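You operate a simulated robot arm through the tools that you are given. There is no shell and no other tool. Be economical: measure what you need, move in short steps, check, and stop when the job is done.

You are at the controls of a simulated two-armed robot. One attempt, no reset.

TASK
Shut and vent the air, bolt it off and hang the air-off tag on the peg.
Fine: shut the main air lever, open the vent lever and leave it open; once the tool gauge shows 0, slide the lock bolt across.

It is judged by the outcome, as a careful person would: the job done as asked, and still so three seconds after it is handed in. It fails if anything else is knocked over, pushed out of place, dropped, spilled or broken.

THE ROBOT
Two 6-joint arms with three-finger grippers on one trunk, on a base that drives. Base frame: it is fixed to the floor where the robot stands at the start and does not move with it; the origin is under the middle of the robot, x ahead of it, y to its left, z up. Units: mm, degrees, N and s.
The left shoulder is at the start at [23, 170, 1375], the right one opposite. With the tool pointing down near the work surface each hand reaches from about 360 to 640 mm from the robot's upright axis, wherever it stands, measured 20 degrees to its own side. Places, roughly: lock bolt [800, 200, 1100]; main air lever [800, 0, 1200]; peg under the main air lever [800, 100, 1000]; tool gauge [900, -200, 1200]; vent lever [1000, -500, 1200]. Payload 2.2 kg a hand.
The tool frame of a hand sits at the grasp point between the pads (the TCP): z along the fingers, y along the line on which they close. The tips reach 25 mm beyond it. The gripper opens to 104 mm. The gripper's body begins 74 mm behind the TCP.
Orientation is told as [roll, pitch, yaw] about the base's x, y, z axes, in that order, counted from this pose: with the fingers straight down and closing along the base's y, the tool's x points along the base's -x, its y along +y and its z along -z.

THE INTERFACE
- The arms move only by the tool send_rows. It takes "left_motion", "right_motion" or both (then of equal length, played together; a hand with none holds still); each is a list of rows, each a list of 7 numbers: the shift along the tool's x, y, z in mm, then the turn, a rotation vector about the tool's x, y, z in degrees, then the closure in counts, from 0 (fully open) to 255 (shut). In form: [[tx, ty, tz, ax, ay, az, fingers], ...]. A call has 1 to 20 rows; each row shifts and turns the commanded pose from where the row before left it, along the tool's axes as they then stand. Rows are played at 5 a second. More than 50 mm and 8.6 degrees between two rows, or a gripper value outside its range, and nothing of the call is played. A pose out of reach is approached as far as the arm can. The call stops where the force on the tool passes 40 N (or 10 N more than at its start, if that is more) or the arm is blocked; 0.2 s more then pass. Each finger halts on what it meets, pressing with about 42 N; the grip force reading is that of the motor and also rises with nothing between the fingers. The clock runs only during rows and for 0.2 s after the last one: add rows that do not move to give the fingers time. It gives the time, the measured TCP pose, the force on the tool (base axes), the opening and the grip force at its end, in the units of the frame above (readings bear some noise), with the torque about the TCP (base axes, N m) and any sound that the robot's microphone picked up.
- Cameras (640 x 400 px; columns grow to the right, rows downward): "scene" is now at [163, -16.2, 1289.9]; the picture's right is [-0.17, -0.99, 0.00], its down [-0.37, 0.06, -0.93] and it looks along [0.91, -0.16, -0.38] (base axes); focal length 272 px, centre (320, 200). "left" rides on the left gripper at [82, -3, -104] in its tool frame; the picture's right is [0.04, 1.00, 0.00], its down [-0.75, 0.03, -0.66] and it looks along [-0.66, 0.03, 0.75] (tool axes); focal length 256 px, centre (320, 200). "right" rides on the right gripper at [82, 3, -104] in its tool frame; the picture's right is [-0.04, 1.00, 0.00], its down [-0.75, -0.03, -0.66] and it looks along [-0.66, -0.03, 0.75] (tool axes); focal length 256 px, centre (320, 200). There is no depth. A picture from a camera that has moved, and an enlarged one, comes with that camera's place and axes in the base frame and with its lens.
- get_image(camera): a new picture of that camera. The clock stands still meanwhile.
- raise_lower(by): slides the trunk up (or, below 0, down) by that many mm; the arms and the scene camera ride with it, the base frame stays. It gives what a move gives, with no picture.
- steer(legs): drives the robot by 1 to 6 legs, each [ahead, left, turn to the left] in mm, mm and degrees, along the robot's own axes; the way and the turn of a leg run together, so that a leg with both is an arc; at most 1500 mm and 180 degrees a leg. The arms and the cameras ride along, it lands a little off, and it stops where it bumps. It gives what a move gives.
- turn_head(pan, tilt): turns the head with the scene camera to pan (to the left, within 60 degrees either way) and tilt (down, from -29 to 69), counted from straight ahead of the robot. It gives what a move gives.
- inspect(camera, box): a new picture of the part [left, top, right, bottom] of that camera's present view, enlarged. The clock stands still meanwhile.
- close_job(): hands the job in; it is judged then, once.

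Go step by step. Nothing tells you exact positions but the pictures and the camera data: compare them with the known pose of the tool, close in by small moves and look again before you grip or let go. The budget is 120 turns and 92 pictures, counting those below and the enlarged ones. Unless the task says otherwise, let go and move clear before handing in, and close with one line.

The tools are called after "Call:" by a JSON object that holds its "api" and its "payload". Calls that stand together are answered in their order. send_rows: Moves the arms, as the interface text tells. Its arguments: {"type":"object","properties":{"left_motion":{"type":"array","items":{"type":"array","items":{"type":"number"}}},"right_motion":{"type":"array","items":{"type":"array","items":{"type":"number"}}}},"required":[]} The other tools are called the same way: raise_lower (by) slides the trunk up or down; steer (legs) drives the base; turn_head (pan, tilt) turns the head that bears the scene camera; get_image (camera) takes a picture; inspect (camera, box) takes an enlarged picture of a part of a camera's view; close_job () hands the job in.

At the start:

```text
time: 0.0
left_tool_pos: [535.4, 144.2, 1000.0]
left_ee_rot: [0.1, 0.0, 0.0]
left_ft_force: [0.0, -0.3, 0.1]
left_ft_torque: [0.02, -0.05, -0.01]
left_opening: 104.0
left_grip_force: 0.0
right_tool_pos: [527.3, -340.9, 999.2]
right_ee_rot: [0.0, 0.1, -0.1]
right_ft_force: [-0.2, 0.0, 0.1]
right_ft_torque: [-0.03, 0.03, 0.01]
right_opening: 103.9
right_grip_force: 0.1
trunk travel left (down, up): [-567.0, 175.0]
robot x, y, heading: [2.5, 0.1, 0.2]
head pan, tilt: [-9.9, 22.0]
```

scene: 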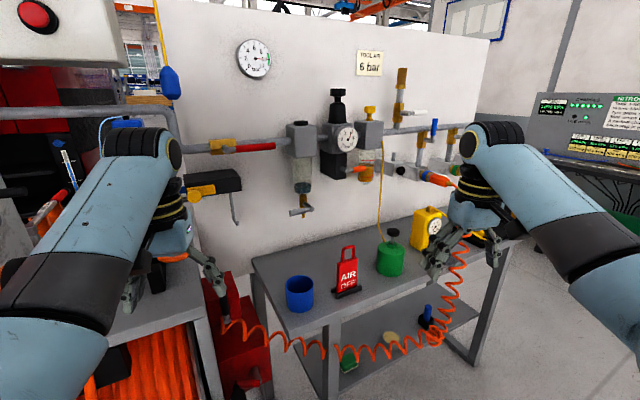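
right: 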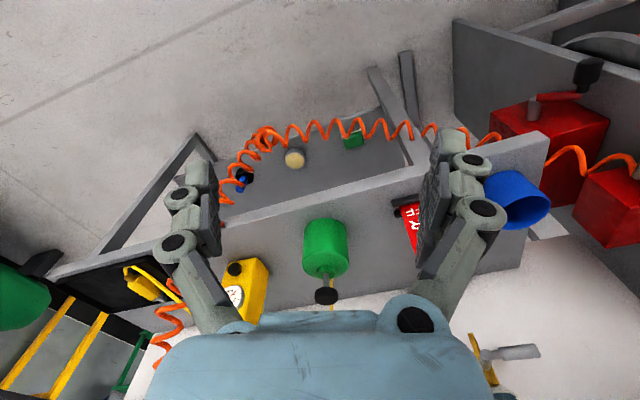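
left: 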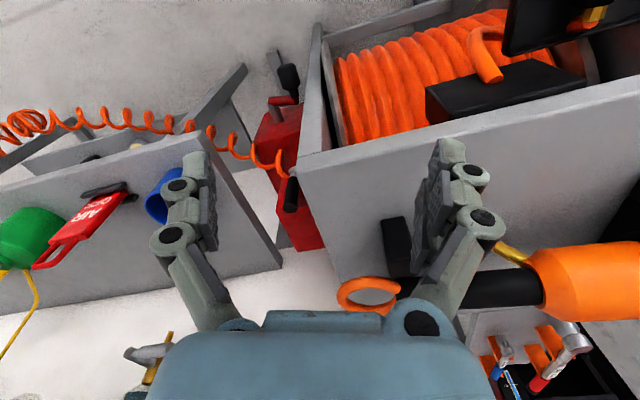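

I see the panel with pipes, the red-handled lever at left, the regulator and gauge in the middle, and other levers at right; the AIR OFF tag stands on the table. I'll look closer before moving.

Call:
{"api": "inspect", "payload": {"camera": "scene", "box": [170, 70, 330, 230]}}

Call:
{"api": "inspect", "payload": {"camera": "scene", "box": [320, 50, 480, 210]}}

Call:
{"api": "inspect", "payload": {"camera": "scene", "box": [250, 190, 410, 310]}}

```text
2.50 times, centred on (250, 150) of scene
camera zoom: at [163.0, -16.2, 1289.9], right [-0.17, -0.99, 0.0], down [-0.37, 0.06, -0.93], along [0.91, -0.16, -0.38], focal length 680 px, centre (495, 325)
```

zoom: 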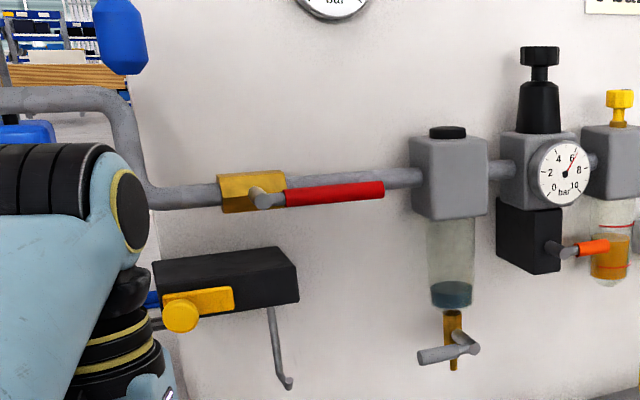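

```text
2.50 times, centred on (400, 130) of scene
camera zoom: at [163.0, -16.2, 1289.9], right [-0.17, -0.99, 0.0], down [-0.37, 0.06, -0.93], along [0.91, -0.16, -0.38], focal length 680 px, centre (120, 375)
```

zoom: 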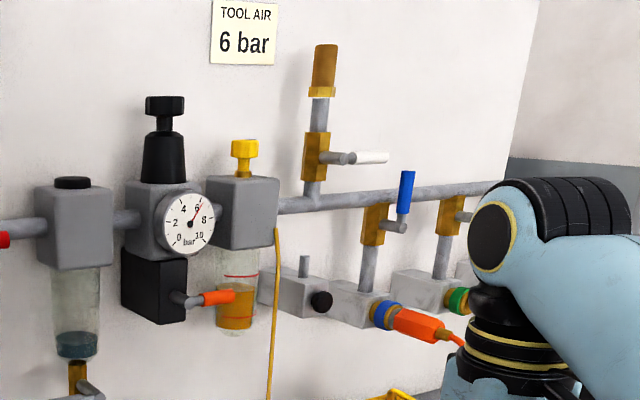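

```text
3.33 times, centred on (330, 250) of scene
camera zoom: at [163.0, -16.2, 1289.9], right [-0.17, -0.99, 0.0], down [-0.37, 0.06, -0.93], along [0.91, -0.16, -0.38], focal length 906 px, centre (287, 33)
```

zoom: 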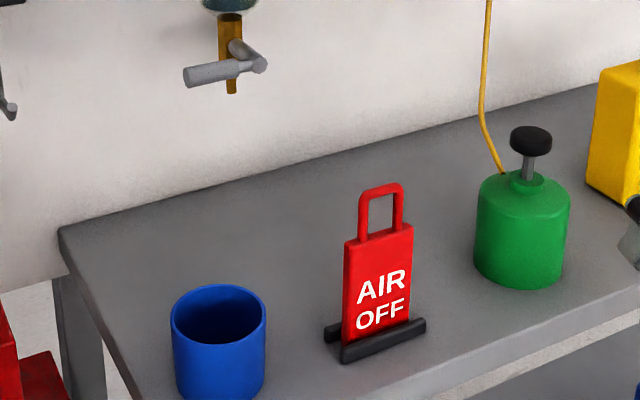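

The red lever lies along the pipe (open), and the white lever on the stub with the brass silencer is across its pipe (closed vent). I'll raise the trunk to get a second viewpoint for triangulation.

Call:
{"api": "raise_lower", "payload": {"by": 170}}

Call:
{"api": "get_image", "payload": {"camera": "scene"}}

```text
time: 1.9
left_tool_pos: [535.4, 143.4, 1169.8]
left_ee_rot: [-0.1, 0.2, 0.0]
left_ft_force: [-1.5, -0.2, -0.4]
left_ft_torque: [0.0, -0.02, 0.05]
left_opening: 104.2
left_grip_force: 0.1
right_tool_pos: [527.5, -342.1, 1169.9]
right_ee_rot: [0.0, 0.1, 0.0]
right_ft_force: [0.2, -0.1, -0.1]
right_ft_torque: [0.0, 0.0, 0.01]
right_opening: 104.1
right_grip_force: 0.0
trunk travel left (down, up): [-737.0, 5.0]
robot x, y, heading: [-1.1, -1.1, -0.0]
head pan, tilt: [-9.9, 22.0]
```

```text
85 pictures are left
camera scene: at [162.4, -16.2, 1460.3], right [-0.17, -0.99, 0.0], down [-0.37, 0.06, -0.93], along [0.91, -0.16, -0.38], focal length 272 px, centre (320, 200)
```

scene: 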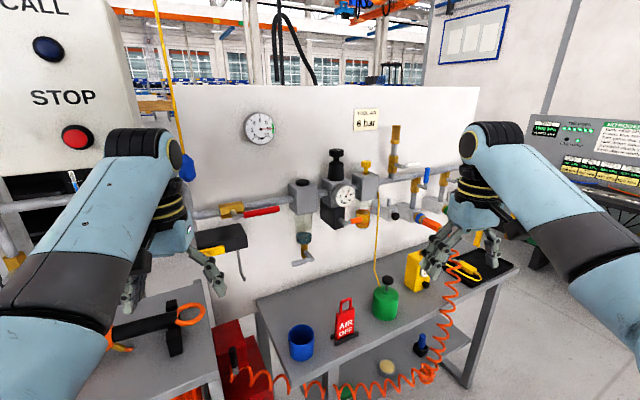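

I'll enlarge the key parts from this height to triangulate.

Call:
{"api": "inspect", "payload": {"camera": "scene", "box": [170, 150, 330, 310]}}

Call:
{"api": "inspect", "payload": {"camera": "scene", "box": [320, 110, 480, 270]}}

Call:
{"api": "inspect", "payload": {"camera": "scene", "box": [250, 250, 410, 370]}}

```text
2.50 times, centred on (250, 230) of scene
camera zoom: at [162.4, -16.2, 1460.3], right [-0.17, -0.99, 0.0], down [-0.37, 0.06, -0.93], along [0.91, -0.16, -0.38], focal length 680 px, centre (495, 125)
```

zoom: 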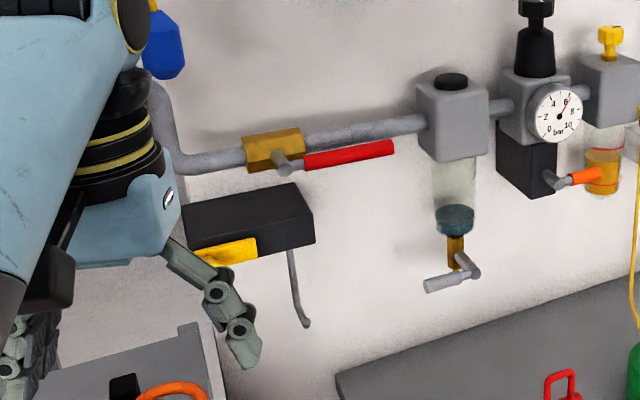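

```text
2.50 times, centred on (400, 190) of scene
camera zoom: at [162.4, -16.2, 1460.3], right [-0.17, -0.99, 0.0], down [-0.37, 0.06, -0.93], along [0.91, -0.16, -0.38], focal length 680 px, centre (120, 225)
```

zoom: 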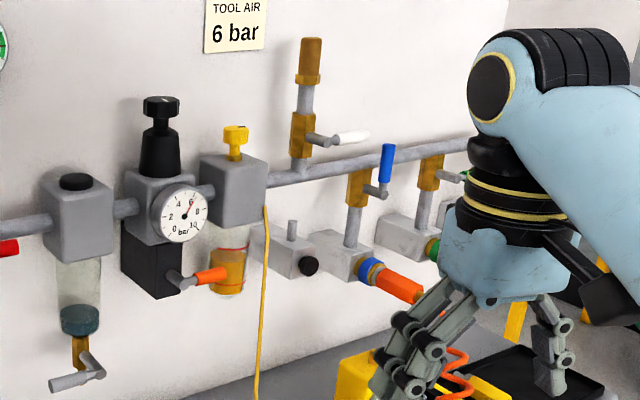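

```text
3.33 times, centred on (330, 310) of scene
camera zoom: at [162.4, -16.2, 1460.3], right [-0.17, -0.99, 0.0], down [-0.37, 0.06, -0.93], along [0.91, -0.16, -0.38], focal length 906 px, centre (287, -167)
```

zoom: 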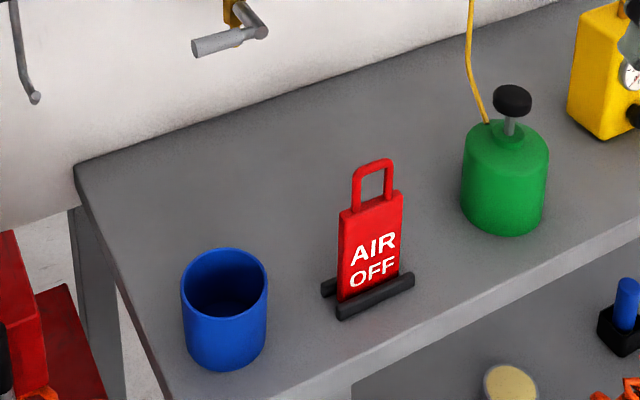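

Rough fixes: main lever pivot ≈ (804, 83, 1166) with tip ≈ (835, -23), white vent pivot ≈ (981, -446, 1223), peg tip ≈ (793, 81, 981), bolt ≈ (790, 150, 1063), tag top ≈ (740, -190, 920). The panel is turned about 18° to the robot, so I'll strafe right and turn to face it.

Call:
{"api": "steer", "payload": {"legs": [[0, -284, 0], [0, 0, 18.5]]}}

Call:
{"api": "turn_head", "payload": {"pan": 0, "tilt": 25}}

Call:
{"api": "get_image", "payload": {"camera": "scene"}}

```text
time: 4.9
left_tool_pos: [462.2, 19.3, 1170.2]
left_ee_rot: [0.0, 0.0, 18.5]
left_ft_force: [-0.4, 0.0, -0.1]
left_ft_torque: [0.0, -0.01, -0.03]
left_opening: 103.9
left_grip_force: 0.1
right_tool_pos: [608.7, -442.6, 1168.9]
right_ee_rot: [0.1, 0.0, 18.6]
right_ft_force: [-0.5, -0.6, 0.5]
right_ft_torque: [0.0, -0.02, 0.02]
right_opening: 103.9
right_grip_force: 0.1
trunk travel left (down, up): [-737.0, 5.0]
robot x, y, heading: [-1.9, -286.2, 18.8]
head pan, tilt: [-9.9, 22.0]
```

```text
time: 5.7
left_tool_pos: [462.3, 20.8, 1168.8]
left_ee_rot: [0.0, 0.0, 18.5]
left_ft_force: [0.0, -0.4, 0.0]
left_ft_torque: [-0.01, 0.02, 0.01]
left_opening: 104.0
left_grip_force: 0.0
right_tool_pos: [609.3, -442.8, 1168.9]
right_ee_rot: [0.0, 0.0, 18.6]
right_ft_force: [-1.0, -0.5, -0.1]
right_ft_torque: [-0.03, -0.01, -0.02]
right_opening: 104.2
right_grip_force: 0.0
trunk travel left (down, up): [-737.0, 5.0]
robot x, y, heading: [-2.7, -287.1, 18.3]
head pan, tilt: [0.0, 25.0]
```

```text
81 pictures are left
camera scene: at [154.7, -235.3, 1455.7], right [0.32, -0.95, 0.0], down [-0.4, -0.13, -0.91], along [0.86, 0.29, -0.42], focal length 272 px, centre (320, 200)
```

scene: 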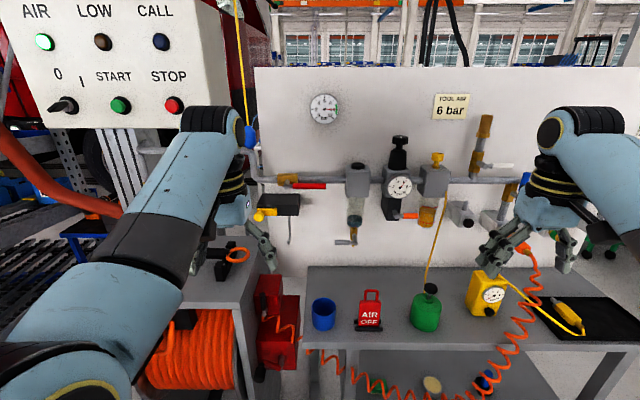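

I'm now facing the panel; the lever tags and control box at left are clear of the arm. I'll pitch the left hand forward to view the main lever, bolt and peg from close by.

Call:
{"api": "send_rows", "payload": {"left_motion": [[-40, 0, 0, 0, -8.5, 0, 0], [-39, 0, 6, 0, -8.5, 0, 0], [-38, 0, 12, 0, -8.5, 0, 0], [-25, 0, 12, 0, -8.5, 0, 0], [0, 0, 0, 0, -8.5, 0, 0], [0, 0, 0, 0, -8.5, 0, 0], [0, 0, 0, 0, -8.5, 0, 0]]}}

Call:
{"api": "get_image", "payload": {"camera": "left"}}

Call:
{"api": "get_image", "payload": {"camera": "scene"}}

```text
time: 7.2
left_tool_pos: [605.2, 74.9, 1178.7]
left_ee_rot: [1.4, -60.5, 17.7]
left_ft_force: [0.1, -0.6, 1.1]
left_ft_torque: [-0.02, -0.01, 0.01]
left_opening: 103.8
left_grip_force: 0.1
right_tool_pos: [608.5, -442.5, 1170.1]
right_ee_rot: [0.0, 0.0, 18.6]
right_ft_force: [0.4, -0.5, 0.0]
right_ft_torque: [-0.04, 0.03, 0.0]
right_opening: 103.7
right_grip_force: 0.0
trunk travel left (down, up): [-737.0, 5.0]
robot x, y, heading: [-0.0, -289.0, 18.2]
head pan, tilt: [0.0, 25.0]
```

```text
80 pictures are left
camera left: at [483.1, 32.6, 1158.7], right [-0.34, 0.94, -0.02], down [-0.19, -0.05, 0.98], along [0.92, 0.34, 0.2], focal length 256 px, centre (320, 200)
```

left: 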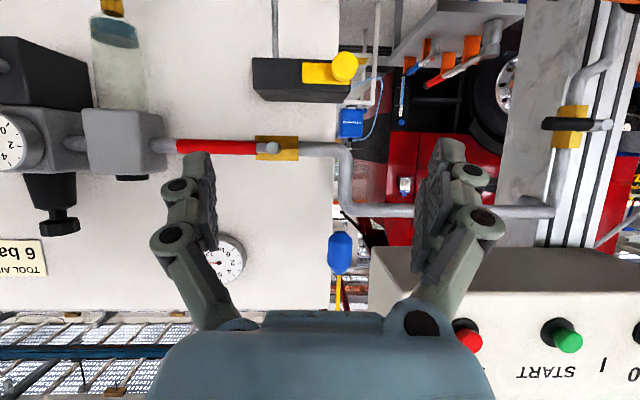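

```text
79 pictures are left
camera scene: at [154.4, -234.8, 1455.7], right [0.32, -0.95, 0.0], down [-0.4, -0.13, -0.91], along [0.86, 0.29, -0.42], focal length 272 px, centre (320, 200)
```

scene: 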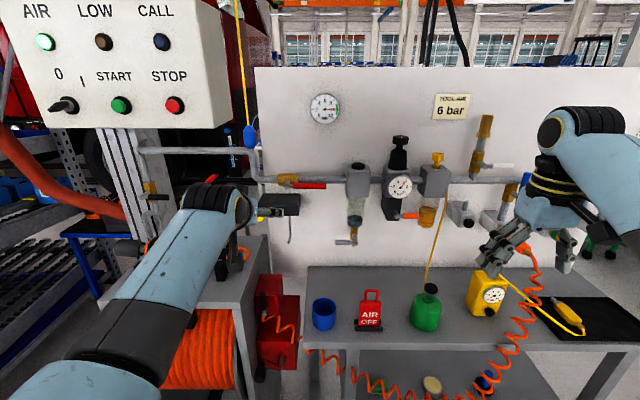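

The left camera (upside down) sees the red lever, the bolt box and the peg rod. I'll enlarge them.

Call:
{"api": "inspect", "payload": {"camera": "left", "box": [160, 0, 400, 180]}}

Call:
{"api": "inspect", "payload": {"camera": "scene", "box": [230, 150, 390, 260]}}

```text
2.22 times, centred on (280, 90) of left
camera zoom: at [483.1, 32.6, 1158.7], right [-0.34, 0.94, -0.02], down [-0.19, -0.05, 0.98], along [0.92, 0.34, 0.2], focal length 569 px, centre (409, 444)
```

zoom: 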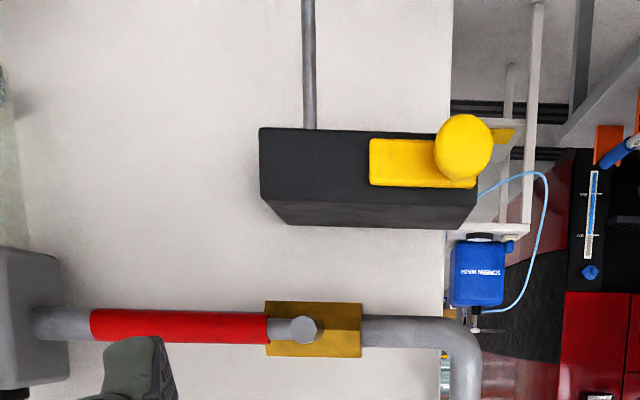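

```text
3.64 times, centred on (310, 205) of scene
camera zoom: at [154.4, -234.8, 1455.7], right [0.32, -0.95, 0.0], down [-0.4, -0.13, -0.91], along [0.86, 0.29, -0.42], focal length 989 px, centre (356, 182)
```

zoom: 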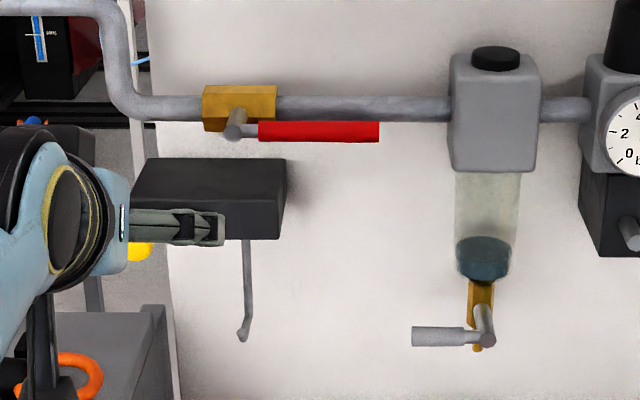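

The lever stub, the bolt (yellow bar with a round knob on the box front, left end) and the peg rod are visible. I'll drive 100 mm closer and lower the trunk by 100 mm, which gives parallax in the left camera.

Call:
{"api": "steer", "payload": {"legs": [[100, 0, 0]]}}

Call:
{"api": "inspect", "payload": {"camera": "left", "box": [60, 0, 400, 200]}}

Call:
{"api": "raise_lower", "payload": {"by": -100}}

Call:
{"api": "get_image", "payload": {"camera": "left"}}

Call:
{"api": "get_image", "payload": {"camera": "scene"}}

```text
time: 8.4
left_tool_pos: [698.0, 107.5, 1173.8]
left_ee_rot: [1.5, -60.0, 17.7]
left_ft_force: [-0.5, 0.2, -0.1]
left_ft_torque: [0.02, 0.02, 0.02]
left_opening: 103.9
left_grip_force: 0.0
right_tool_pos: [703.9, -411.7, 1169.1]
right_ee_rot: [0.0, 0.1, 18.5]
right_ft_force: [1.2, -0.3, -0.9]
right_ft_torque: [-0.01, 0.02, 0.0]
right_opening: 104.0
right_grip_force: 0.1
trunk travel left (down, up): [-737.0, 5.0]
robot x, y, heading: [94.0, -250.5, 18.5]
head pan, tilt: [0.0, 25.0]
```

```text
1.88 times, centred on (230, 100) of left
camera zoom: at [576.7, 64.1, 1155.8], right [-0.34, 0.94, -0.02], down [-0.19, -0.05, 0.98], along [0.92, 0.34, 0.19], focal length 482 px, centre (489, 388)
```

zoom: 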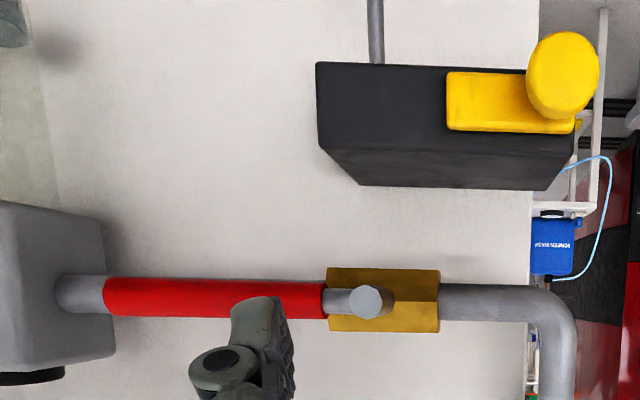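

```text
time: 9.7
left_tool_pos: [696.3, 108.7, 1074.6]
left_ee_rot: [1.8, -60.1, 17.6]
left_ft_force: [-0.4, -0.3, 0.4]
left_ft_torque: [0.02, -0.03, 0.0]
left_opening: 104.0
left_grip_force: 0.2
right_tool_pos: [702.7, -411.3, 1070.6]
right_ee_rot: [0.0, 0.0, 18.4]
right_ft_force: [-1.2, 0.1, 0.1]
right_ft_torque: [-0.03, -0.02, 0.03]
right_opening: 104.0
right_grip_force: 0.1
trunk travel left (down, up): [-637.0, 105.0]
robot x, y, heading: [93.0, -258.4, 18.7]
head pan, tilt: [0.0, 25.0]
```

```text
75 pictures are left
camera left: at [575.6, 64.9, 1056.5], right [-0.34, 0.94, -0.02], down [-0.19, -0.05, 0.98], along [0.92, 0.34, 0.19], focal length 256 px, centre (320, 200)
```

left: 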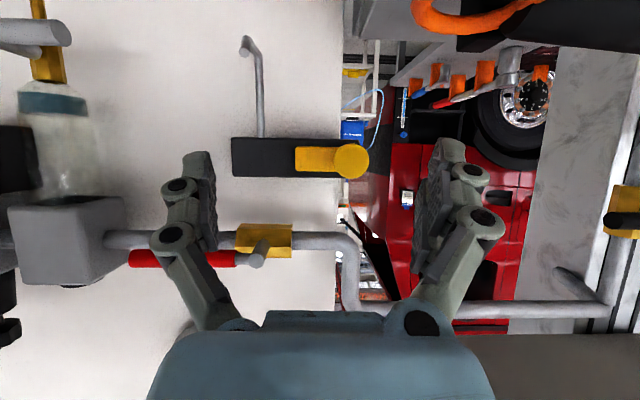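

```text
74 pictures are left
camera scene: at [249.2, -203.6, 1355.6], right [0.32, -0.95, 0.0], down [-0.4, -0.13, -0.91], along [0.86, 0.29, -0.42], focal length 272 px, centre (320, 200)
```

scene: 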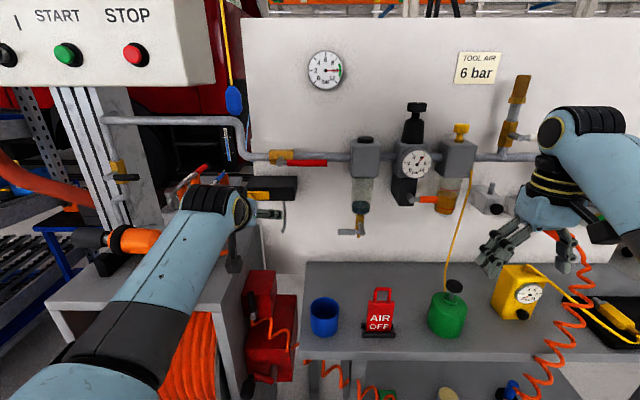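

Triangulated: lever axis ≈ (815, 92, 1160), tip ≈ (851, -25), bolt bar right end ≈ (820, 129, 1066). I'll close the left fingers and bring them in front of and above the red lever.

Call:
{"api": "send_rows", "payload": {"left_motion": [[-31, -29.2, -17.9, 0, 0, 0, 255], [-31, -29.2, -17.9, 0, 0, 0, 255], [-31, -29.2, -17.9, 0, 0, 0, 255], [-31, -29.2, -17.9, 0, 0, 0, 255], [-16, 0, 27.7, 0, 0, 0, 255], [-16, 0, 27.7, 0, 0, 0, 255]]}}

Call:
{"api": "get_image", "payload": {"camera": "left"}}

Call:
{"api": "get_image", "payload": {"camera": "scene"}}

```text
time: 10.5
left_tool_pos: [697.0, 138.4, 1143.8]
left_ee_rot: [18.6, -58.9, 7.6]
left_ft_force: [-0.4, 0.5, -0.2]
left_ft_torque: [0.0, 0.0, -0.01]
left_opening: 6.9
left_grip_force: 1.3
left hand out of reach, approached as far as the arm can: row 3
right_tool_pos: [704.6, -411.3, 1069.1]
right_ee_rot: [0.0, 0.1, 18.6]
right_ft_force: [0.0, -0.1, -1.2]
right_ft_torque: [0.01, 0.02, -0.01]
right_opening: 104.0
right_grip_force: 0.1
trunk travel left (down, up): [-637.0, 105.0]
robot x, y, heading: [96.3, -252.9, 18.6]
head pan, tilt: [0.0, 25.0]
stopped in row 3 (left hand): the arm was blocked; the commanded pose is now the measured one
```

```text
73 pictures are left
camera left: at [579.0, 87.0, 1123.6], right [-0.42, 0.9, 0.13], down [-0.13, -0.2, 0.97], along [0.9, 0.39, 0.2], focal length 256 px, centre (320, 200)
```

left: 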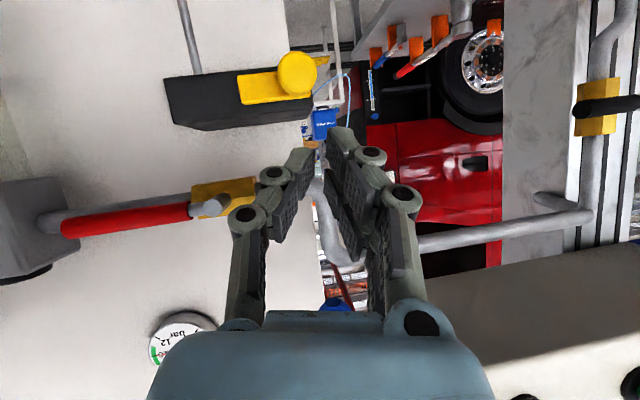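

```text
72 pictures are left
camera scene: at [249.9, -203.5, 1355.4], right [0.32, -0.95, 0.0], down [-0.4, -0.13, -0.91], along [0.86, 0.29, -0.42], focal length 272 px, centre (320, 200)
```

scene: 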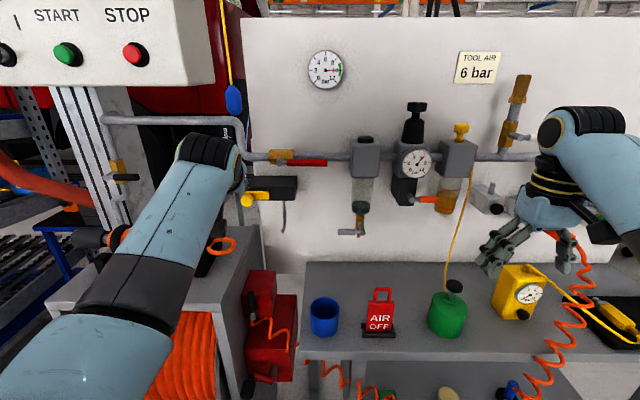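

The left arm stalled at row 3, rolled oddly. I'll look at the elbow area to see whether it touches something.

Call:
{"api": "turn_head", "payload": {"pan": 35, "tilt": 50}}

Call:
{"api": "get_image", "payload": {"camera": "scene"}}

```text
time: 11.5
left_tool_pos: [696.8, 137.3, 1142.0]
left_ee_rot: [18.6, -58.9, 7.6]
left_ft_force: [0.2, 1.0, -0.4]
left_ft_torque: [0.05, 0.03, 0.01]
left_opening: 0.1
left_grip_force: 28.5
right_tool_pos: [703.5, -411.6, 1068.6]
right_ee_rot: [0.0, 0.1, 18.5]
right_ft_force: [-0.6, -0.4, 0.5]
right_ft_torque: [-0.02, 0.01, -0.02]
right_opening: 104.2
right_grip_force: 0.0
trunk travel left (down, up): [-637.0, 105.0]
robot x, y, heading: [99.6, -254.2, 18.7]
head pan, tilt: [35.0, 50.0]
```

```text
71 pictures are left
camera scene: at [208.1, -170.8, 1318.0], right [0.8, -0.59, 0.0], down [-0.46, -0.62, -0.64], along [0.38, 0.52, -0.77], focal length 272 px, centre (320, 200)
```

scene: 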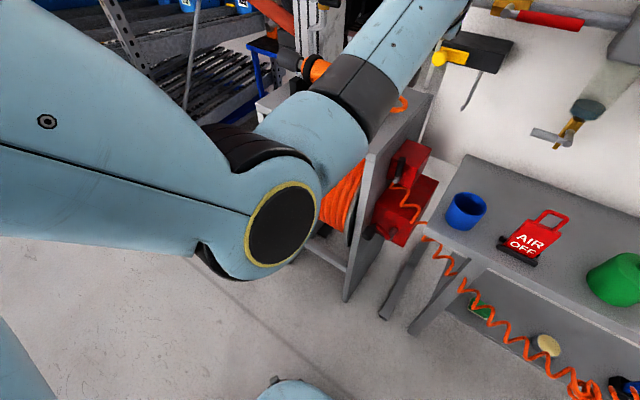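

Nothing touches; the stall looks like a kinematic limit. I'll square the tool up again and step in smaller moves.

Call:
{"api": "send_rows", "payload": {"left_motion": [[0, 0, 0, 4.85, -0.5, -2.7, 255], [0, 0, 0, 4.85, -0.5, -2.7, 255], [0, -20, 0, 0, 0, 0, 255], [0, -20, 0, 0, 0, 0, 255]]}}

```text
time: 12.5
left_tool_pos: [706.3, 109.4, 1141.9]
left_ee_rot: [1.5, -60.8, 16.9]
left_ft_force: [-0.5, -0.3, -0.3]
left_ft_torque: [-0.04, -0.02, 0.01]
left_opening: 0.1
left_grip_force: 28.4
right_tool_pos: [704.0, -411.5, 1069.2]
right_ee_rot: [0.0, 0.0, 18.5]
right_ft_force: [-1.0, -0.7, 0.8]
right_ft_torque: [-0.03, -0.02, -0.01]
right_opening: 104.1
right_grip_force: 0.1
trunk travel left (down, up): [-637.0, 105.0]
robot x, y, heading: [93.8, -260.2, 18.5]
head pan, tilt: [35.0, 50.0]
```

Call:
{"api": "send_rows", "payload": {"left_motion": [[0, -20, 0, 0, 0, 0, 255], [0, -20, 0, 0, 0, 0, 255], [0, -20, 0, 0, 0, 0, 255], [0, 0, 0, 0, 0, 0, 255]]}}

```text
time: 13.4
left_tool_pos: [706.3, 126.2, 1127.8]
left_ee_rot: [14.7, -60.0, 9.0]
left_ft_force: [-0.5, 0.5, -0.2]
left_ft_torque: [-0.03, 0.03, -0.02]
left_opening: 0.0
left_grip_force: 28.4
right_tool_pos: [702.8, -411.4, 1069.3]
right_ee_rot: [-0.1, 0.1, 18.6]
right_ft_force: [1.3, -0.7, 0.0]
right_ft_torque: [0.0, 0.01, 0.01]
right_opening: 104.0
right_grip_force: 0.0
trunk travel left (down, up): [-637.0, 105.0]
robot x, y, heading: [96.4, -254.6, 18.8]
head pan, tilt: [35.0, 50.0]
stopped in row 4 (left hand): the arm was blocked; the commanded pose is now the measured one
```

Inward motion is limited by a joint, so I'll drive the base 180 mm to the right to put the lever on the left arm's own side, after squaring the hand.

Call:
{"api": "send_rows", "payload": {"left_motion": [[0, 0, 0, 3.5, 0, -2.2, 255], [0, 0, 0, 3.5, 0, -2.2, 255], [0, 15, 0, 0, 0, 0, 255], [0, 0, 0, 0, 0, 0, 255]]}}

Call:
{"api": "steer", "payload": {"legs": [[0, -180, 0]]}}

Call:
{"api": "turn_head", "payload": {"pan": 10, "tilt": 25}}

Call:
{"api": "get_image", "payload": {"camera": "scene"}}

Call:
{"api": "get_image", "payload": {"camera": "left"}}

```text
time: 14.4
left_tool_pos: [702.9, 137.1, 1127.0]
left_ee_rot: [-0.5, -60.6, 18.1]
left_ft_force: [-0.1, 0.6, -0.6]
left_ft_torque: [0.0, -0.03, 0.02]
left_opening: 0.0
left_grip_force: 28.5
right_tool_pos: [703.7, -412.7, 1068.9]
right_ee_rot: [0.0, 0.0, 18.5]
right_ft_force: [0.3, -0.3, -0.3]
right_ft_torque: [0.0, -0.02, 0.0]
right_opening: 104.1
right_grip_force: 0.0
trunk travel left (down, up): [-637.0, 105.0]
robot x, y, heading: [95.6, -255.4, 18.5]
head pan, tilt: [35.0, 50.0]
```

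```text
time: 15.9
left_tool_pos: [760.1, -32.5, 1126.3]
left_ee_rot: [-0.2, -60.6, 17.9]
left_ft_force: [-0.4, 0.1, -0.5]
left_ft_torque: [0.01, 0.02, 0.01]
left_opening: 0.0
left_grip_force: 28.1
right_tool_pos: [761.6, -583.4, 1069.4]
right_ee_rot: [0.0, 0.0, 18.5]
right_ft_force: [0.6, 0.0, 0.5]
right_ft_torque: [0.04, 0.02, -0.01]
right_opening: 103.9
right_grip_force: 0.1
trunk travel left (down, up): [-637.0, 105.0]
robot x, y, heading: [149.1, -422.3, 18.4]
head pan, tilt: [35.0, 50.0]
```

```text
time: 16.8
left_tool_pos: [760.5, -32.2, 1125.9]
left_ee_rot: [-0.4, -60.6, 18.0]
left_ft_force: [0.5, 0.0, -1.0]
left_ft_torque: [0.01, 0.05, -0.01]
left_opening: 0.2
left_grip_force: 28.4
right_tool_pos: [761.2, -581.6, 1069.5]
right_ee_rot: [-0.1, -0.1, 18.5]
right_ft_force: [0.6, 0.3, -0.2]
right_ft_torque: [-0.01, 0.0, 0.0]
right_opening: 103.9
right_grip_force: 0.1
trunk travel left (down, up): [-637.0, 105.0]
robot x, y, heading: [150.4, -427.6, 18.6]
head pan, tilt: [10.0, 25.0]
```

```text
70 pictures are left
camera scene: at [300.2, -358.7, 1355.4], right [0.48, -0.88, 0.0], down [-0.37, -0.2, -0.91], along [0.8, 0.43, -0.42], focal length 272 px, centre (320, 200)
```

scene: 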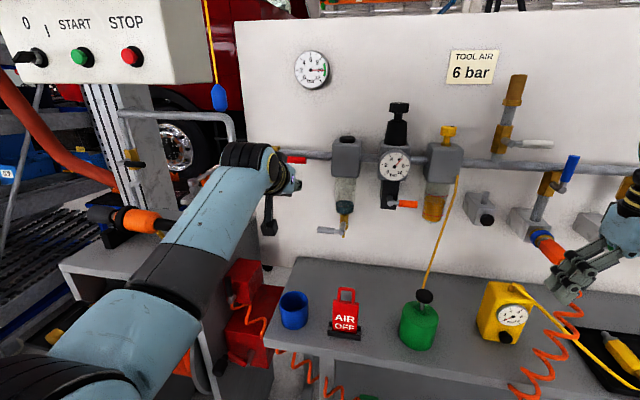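

```text
69 pictures are left
camera left: at [638.1, -73.4, 1107.2], right [-0.32, 0.95, -0.04], down [-0.2, -0.03, 0.98], along [0.92, 0.32, 0.2], focal length 256 px, centre (320, 200)
```

left: 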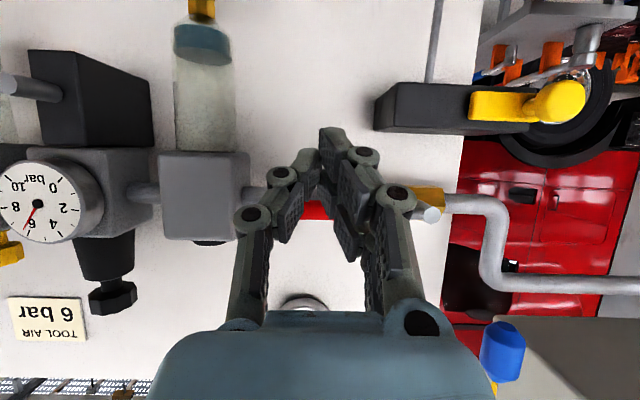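

The left hand is now in front of the red lever. I'll raise it above the lever and then move in over it.

Call:
{"api": "send_rows", "payload": {"left_motion": [[-25.4, 12.3, -14.7, 0, 0, 0, 255], [-25.4, 12.3, -14.7, 0, 0, 0, 255], [-25.4, 12.3, -14.7, 0, 0, 0, 255], [-12.5, 0, 21.7, 0, 0, 0, 255], [-12.5, 0, 21.7, 0, 0, 0, 255], [0, 0, 0, 0, 0, 0, 255]]}}

Call:
{"api": "get_image", "payload": {"camera": "left"}}

Call:
{"api": "inspect", "payload": {"camera": "scene", "box": [200, 110, 360, 220]}}

```text
time: 18.2
left_tool_pos: [794.8, 18.5, 1216.0]
left_ee_rot: [-0.5, -60.6, 18.0]
left_ft_force: [-0.1, -0.6, 0.4]
left_ft_torque: [0.01, -0.02, -0.01]
left_opening: 0.1
left_grip_force: 28.4
right_tool_pos: [760.3, -581.6, 1069.1]
right_ee_rot: [-0.1, 0.0, 18.4]
right_ft_force: [-0.5, -0.4, 0.0]
right_ft_torque: [0.03, -0.03, -0.02]
right_opening: 103.9
right_grip_force: 0.1
trunk travel left (down, up): [-637.0, 105.0]
robot x, y, heading: [153.0, -421.6, 18.6]
head pan, tilt: [10.0, 25.0]
```

```text
68 pictures are left
camera left: at [673.1, -23.6, 1196.7], right [-0.32, 0.95, -0.04], down [-0.2, -0.03, 0.98], along [0.92, 0.32, 0.2], focal length 256 px, centre (320, 200)
```

left: 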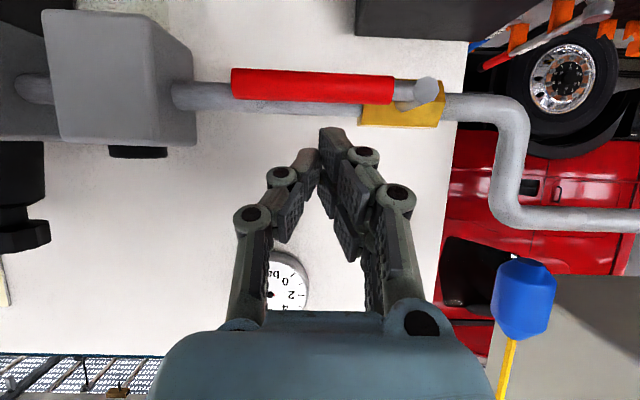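

```text
3.64 times, centred on (280, 165) of scene
camera zoom: at [299.8, -359.0, 1355.5], right [0.48, -0.88, 0.0], down [-0.37, -0.2, -0.91], along [0.8, 0.43, -0.42], focal length 989 px, centre (466, 327)
```

zoom: 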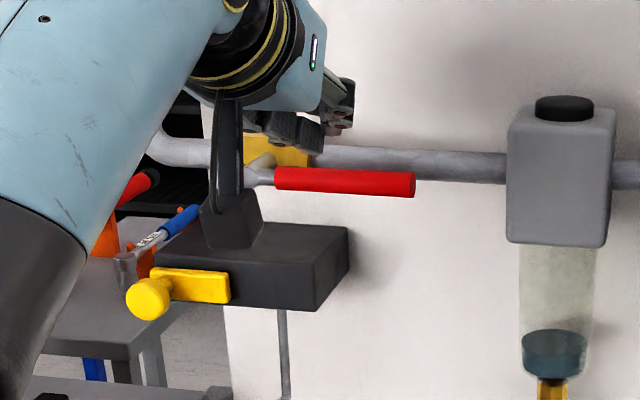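

Geometry confirms the lever pivot. I'll move in over the lever, then press down about 30° to test its turning direction.

Call:
{"api": "send_rows", "payload": {"left_motion": [[-14.5, 0, 25.1, 0, 0, 0, 255], [11.2, 0, 6.5, 0, 0, 0, 255], [11.3, 0, 6.5, 0, 0, 0, 255], [9.1, -2, 5.2, 0, 0, 0, 255], [9.1, -2, 5.3, 0, 0, 0, 255], [7.6, 1, 4.4, 0, 0, 0, 255], [7.6, 1, 4.4, 0, 0, 0, 255]]}}

Call:
{"api": "get_image", "payload": {"camera": "left"}}

```text
time: 19.8
left_tool_pos: [823.9, 24.0, 1151.1]
left_ee_rot: [-0.5, -60.5, 18.0]
left_ft_force: [0.2, -0.3, 2.9]
left_ft_torque: [0.04, -0.01, 0.0]
left_opening: 0.0
left_grip_force: 28.7
right_tool_pos: [761.5, -581.5, 1069.6]
right_ee_rot: [0.0, 0.0, 18.5]
right_ft_force: [-0.7, 0.0, -0.1]
right_ft_torque: [0.0, 0.02, -0.02]
right_opening: 103.8
right_grip_force: 0.0
trunk travel left (down, up): [-637.0, 105.0]
robot x, y, heading: [151.8, -423.9, 18.6]
head pan, tilt: [10.0, 25.0]
```

```text
66 pictures are left
camera left: at [702.2, -17.1, 1131.0], right [-0.32, 0.95, -0.04], down [-0.2, -0.03, 0.98], along [0.93, 0.32, 0.2], focal length 256 px, centre (320, 200)
```

left: 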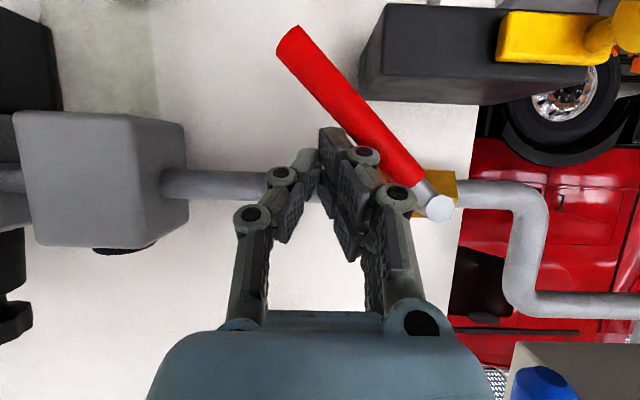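

The lever turns down easily. Continue to about 60°.

Call:
{"api": "send_rows", "payload": {"left_motion": [[7.2, 4, 4.2, 0, 0, 0, 255], [7.3, 4, 4.2, 0, 0, 0, 255], [6.1, 5.2, 3.5, 0, 0, 0, 255], [6.2, 5.2, 3.6, 0, 0, 0, 255]]}}

Call:
{"api": "get_image", "payload": {"camera": "left"}}

Call:
{"api": "inspect", "payload": {"camera": "scene", "box": [200, 110, 360, 220]}}

```text
time: 20.8
left_tool_pos: [819.5, 41.7, 1121.9]
left_ee_rot: [-0.3, -60.6, 17.9]
left_ft_force: [-1.1, -3.2, 5.2]
left_ft_torque: [0.05, 0.05, 0.04]
left_opening: 0.1
left_grip_force: 28.8
right_tool_pos: [760.3, -582.5, 1069.5]
right_ee_rot: [-0.1, 0.0, 18.4]
right_ft_force: [0.2, 0.0, -0.7]
right_ft_torque: [0.03, -0.01, 0.01]
right_opening: 104.1
right_grip_force: 0.1
trunk travel left (down, up): [-637.0, 105.0]
robot x, y, heading: [150.1, -426.9, 18.4]
head pan, tilt: [10.0, 25.0]
```

```text
65 pictures are left
camera left: at [697.1, 0.5, 1101.4], right [-0.32, 0.95, -0.04], down [-0.2, -0.03, 0.98], along [0.92, 0.32, 0.2], focal length 256 px, centre (320, 200)
```

left: 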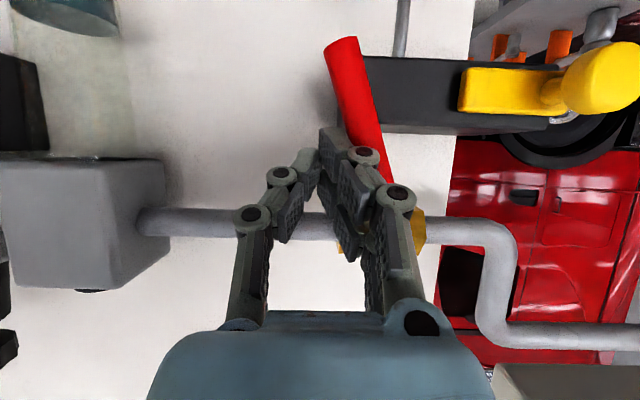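

```text
3.64 times, centred on (280, 165) of scene
camera zoom: at [299.5, -359.7, 1355.6], right [0.48, -0.88, 0.0], down [-0.37, -0.2, -0.91], along [0.8, 0.43, -0.42], focal length 989 px, centre (466, 327)
```

zoom: 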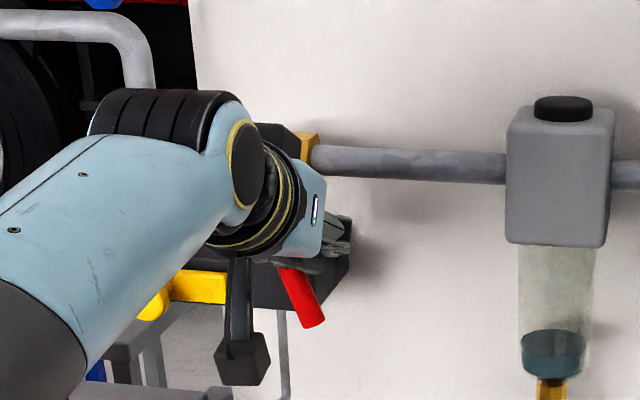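

The lever passes in front of the box, at about 65–70°. I'll push it on to vertical.

Call:
{"api": "send_rows", "payload": {"left_motion": [[4.8, 6.9, 2.7, 0, 0, 0, 255], [4.7, 6.9, 2.8, 0, 0, 0, 255], [3, 8, 1.8, 0, 0, 0, 255], [3, 8, 1.7, 0, 0, 0, 255], [0, 5, 0, 0, 0, 0, 255], [0, 0, 0, 0, 0, 0, 255]]}}

Call:
{"api": "get_image", "payload": {"camera": "left"}}

```text
time: 21.8
left_tool_pos: [817.3, 53.1, 1109.1]
left_ee_rot: [-1.7, -61.2, 18.1]
left_ft_force: [-4.7, -21.8, 7.2]
left_ft_torque: [0.49, -0.01, 0.25]
left_opening: 0.1
left_grip_force: 28.3
right_tool_pos: [757.3, -587.0, 1072.2]
right_ee_rot: [0.0, -0.1, 18.2]
right_ft_force: [-0.3, 0.9, -0.4]
right_ft_torque: [-0.06, -0.04, 0.01]
right_opening: 104.0
right_grip_force: 0.1
trunk travel left (down, up): [-637.0, 105.0]
robot x, y, heading: [151.7, -422.1, 18.2]
head pan, tilt: [10.0, 25.0]
stopped in row 4 (left hand): the force on the tool passed its limit at 45 N (the readings are from after the stop); the commanded pose is now the measured one
```

```text
63 pictures are left
camera left: at [693.9, 14.5, 1088.3], right [-0.31, 0.95, -0.05], down [-0.22, -0.02, 0.98], along [0.93, 0.31, 0.21], focal length 256 px, centre (320, 200)
```

left: 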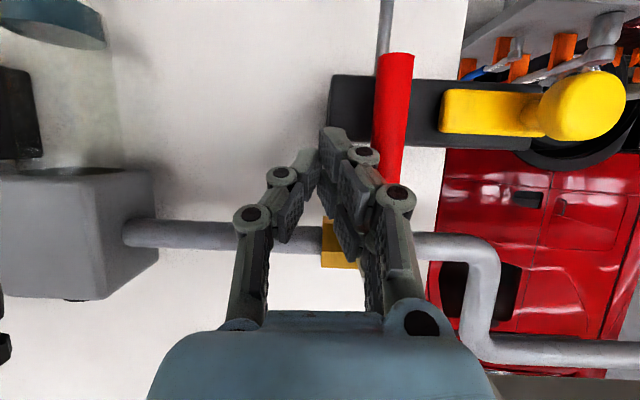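

The lever hit its stop, vertical. I'll back off and check it.

Call:
{"api": "send_rows", "payload": {"left_motion": [[0, -15, 0, 0, 0, 0, 255], [14, -10, -24, 0, 0, 0, 255], [14, 0, -24, 0, 0, 0, 255], [14, 0, -24, 0, 0, 0, 255], [0, 0, 0, 0, 0, 0, 255]]}}

Call:
{"api": "get_image", "payload": {"camera": "left"}}

Call:
{"api": "get_image", "payload": {"camera": "right"}}

Call:
{"api": "get_image", "payload": {"camera": "scene"}}

```text
time: 23.0
left_tool_pos: [742.8, 12.5, 1102.9]
left_ee_rot: [-1.1, -60.7, 18.1]
left_ft_force: [-0.3, 0.5, -0.8]
left_ft_torque: [-0.01, 0.0, -0.01]
left_opening: 0.0
left_grip_force: 28.5
right_tool_pos: [760.2, -584.6, 1069.6]
right_ee_rot: [0.0, 0.0, 18.3]
right_ft_force: [-0.9, -0.1, 0.7]
right_ft_torque: [-0.01, 0.0, 0.01]
right_opening: 103.8
right_grip_force: 0.1
trunk travel left (down, up): [-637.0, 105.0]
robot x, y, heading: [150.6, -425.9, 17.9]
head pan, tilt: [10.0, 25.0]
```

```text
62 pictures are left
camera left: at [621.4, -27.3, 1083.5], right [-0.31, 0.95, -0.04], down [-0.21, -0.02, 0.98], along [0.93, 0.32, 0.2], focal length 256 px, centre (320, 200)
```

left: 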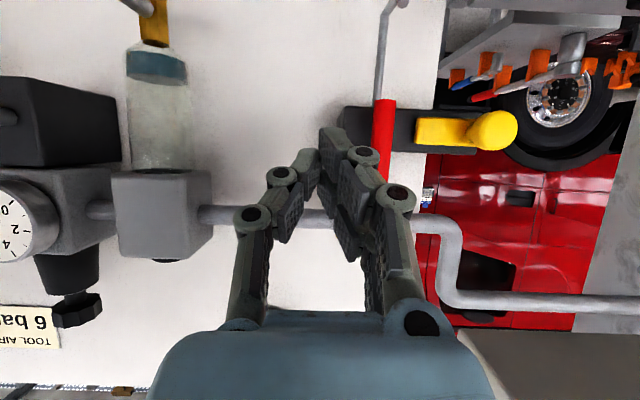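

```text
61 pictures are left
camera right: at [682.2, -608.3, 1174.2], right [-0.28, 0.96, 0.0], down [0.73, 0.21, 0.66], along [0.63, 0.18, -0.76], focal length 256 px, centre (320, 200)
```

right: 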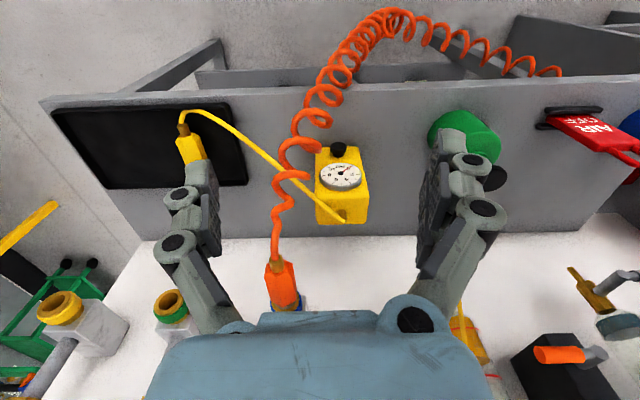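

```text
60 pictures are left
camera scene: at [301.3, -360.2, 1355.4], right [0.47, -0.88, 0.0], down [-0.37, -0.2, -0.91], along [0.8, 0.43, -0.42], focal length 272 px, centre (320, 200)
```

scene: 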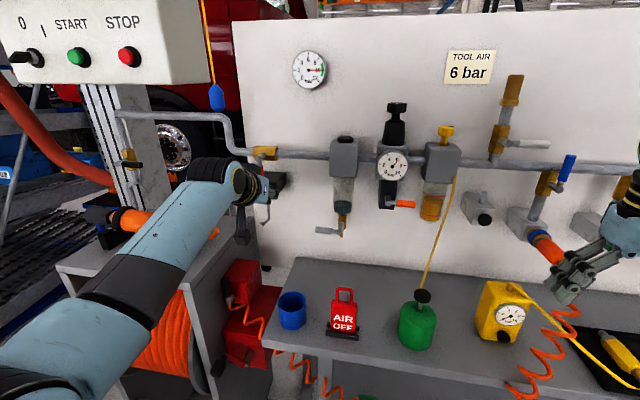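

The main lever is shut and vertical. Now the right arm: lift it and pitch it forward facing the vent lever with closed fingers.

Call:
{"api": "send_rows", "payload": {"right_motion": [[0, 0, -48, 0, 0, 0, 255], [0, 0, -48, 0, 0, 0, 255], [0, 0, -48, 0, 0, 0, 255], [-40, 0, 0, 0, -8.5, 0, 255], [-39, 0, 6, 0, -8.5, 0, 255], [-38, 0, 12, 0, -8.5, 0, 255], [-25, 0, 12, 0, -8.5, 0, 255], [0, 0, 0, 0, -8.5, 0, 255], [0, 0, 0, 0, -8.5, 0, 255], [0, 0, 0, 0, -8.5, 0, 255], [0, 0, 0, 0, 0, 0, 255]]}}

Call:
{"api": "get_image", "payload": {"camera": "right"}}

Call:
{"api": "inspect", "payload": {"camera": "scene", "box": [430, 60, 640, 220]}}

```text
time: 25.4
left_tool_pos: [743.9, 13.5, 1103.7]
left_ee_rot: [-1.2, -60.9, 18.0]
left_ft_force: [0.3, -0.2, -0.8]
left_ft_torque: [-0.01, 0.01, 0.02]
left_opening: 0.0
left_grip_force: 28.4
right_tool_pos: [967.7, -538.0, 1147.4]
right_ee_rot: [-0.1, -59.5, 18.5]
right_ft_force: [0.3, 0.0, 0.1]
right_ft_torque: [0.01, 0.01, 0.02]
right_opening: 0.2
right_grip_force: 28.4
right hand out of reach, approached as far as the arm can: row 1, 2, 3
trunk travel left (down, up): [-637.0, 105.0]
robot x, y, heading: [148.6, -428.0, 18.3]
head pan, tilt: [10.0, 25.0]
```

```text
59 pictures are left
camera right: at [842.6, -576.9, 1131.0], right [-0.29, 0.96, 0.03], down [-0.17, -0.09, 0.98], along [0.94, 0.28, 0.18], focal length 256 px, centre (320, 200)
```

right: 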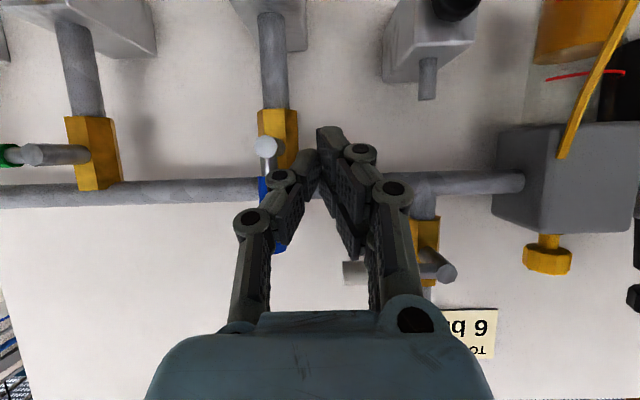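

```text
2.50 times, centred on (535, 140) of scene
camera zoom: at [300.9, -360.0, 1355.4], right [0.47, -0.88, 0.0], down [-0.37, -0.2, -0.91], along [0.8, 0.43, -0.42], focal length 680 px, centre (-218, 350)
```

zoom: 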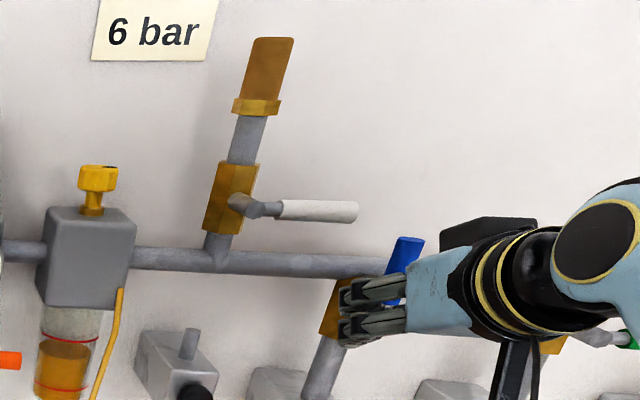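

The hand ended lower and deeper than meant, near the blue lever (untouched). I'll back straight out first, then rise.

Call:
{"api": "send_rows", "payload": {"right_motion": [[15, 0, -26, 0, 0, 0, 255], [15, 0, -26, 0, 0, 0, 255], [15, 0, -26, 0, 0, 0, 255], [0, 0, 0, 0, 0, 0, 255]]}}

Call:
{"api": "get_image", "payload": {"camera": "right"}}

```text
time: 26.4
left_tool_pos: [744.0, 13.4, 1104.1]
left_ee_rot: [-1.0, -60.9, 18.1]
left_ft_force: [0.7, 0.3, -0.2]
left_ft_torque: [0.0, 0.01, -0.01]
left_opening: 0.0
left_grip_force: 28.4
right_tool_pos: [882.8, -567.1, 1150.0]
right_ee_rot: [-0.1, -59.4, 18.4]
right_ft_force: [0.7, 0.0, 0.0]
right_ft_torque: [-0.04, 0.01, 0.0]
right_opening: 0.0
right_grip_force: 28.6
trunk travel left (down, up): [-637.0, 105.0]
robot x, y, heading: [154.1, -425.6, 18.6]
head pan, tilt: [10.0, 25.0]
```

```text
57 pictures are left
camera right: at [756.7, -605.1, 1132.4], right [-0.29, 0.96, 0.03], down [-0.16, -0.08, 0.98], along [0.94, 0.28, 0.18], focal length 256 px, centre (320, 200)
```

right: 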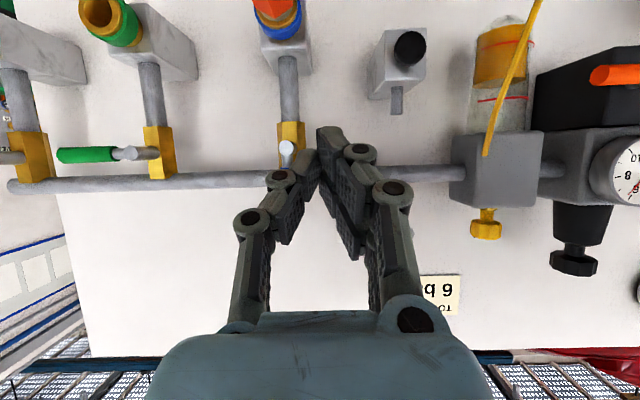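

Vent pivot ≈ (993, -430, 1224), lever tip ≈ 84 mm to its right. Closed levers point right and open ones point up (blue), so I'll push the white one up from below. Positioning beneath it first.

Call:
{"api": "send_rows", "payload": {"right_motion": [[-33.5, 17.5, 15.9, 0, 0, 0, 255], [-33.5, 17.5, 15.9, 0, 0, 0, 255], [0, 0, 0, 0, 0, 0, 255]]}}

Call:
{"api": "get_image", "payload": {"camera": "right"}}

```text
time: 27.2
left_tool_pos: [743.0, 11.7, 1104.5]
left_ee_rot: [-1.0, -60.9, 18.0]
left_ft_force: [0.2, -0.4, 0.1]
left_ft_torque: [-0.01, 0.02, 0.03]
left_opening: 0.2
left_grip_force: 28.4
right_tool_pos: [928.0, -514.9, 1189.9]
right_ee_rot: [0.0, -59.4, 18.3]
right_ft_force: [-0.7, -0.8, 0.3]
right_ft_torque: [0.01, -0.02, -0.02]
right_opening: 0.0
right_grip_force: 28.3
trunk travel left (down, up): [-637.0, 105.0]
robot x, y, heading: [149.7, -427.0, 18.2]
head pan, tilt: [10.0, 25.0]
```

```text
56 pictures are left
camera right: at [803.9, -553.7, 1173.5], right [-0.29, 0.96, 0.03], down [-0.16, -0.09, 0.98], along [0.94, 0.28, 0.18], focal length 256 px, centre (320, 200)
```

right: 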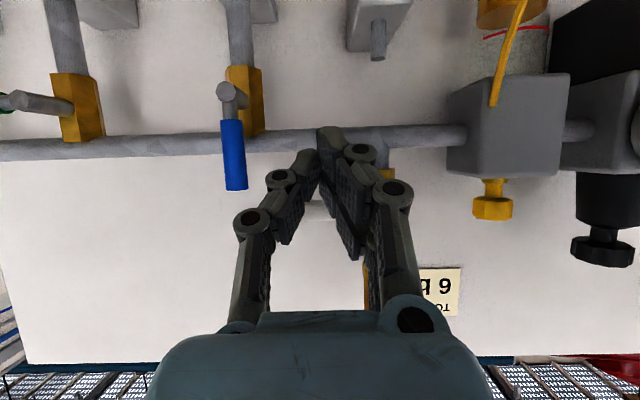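

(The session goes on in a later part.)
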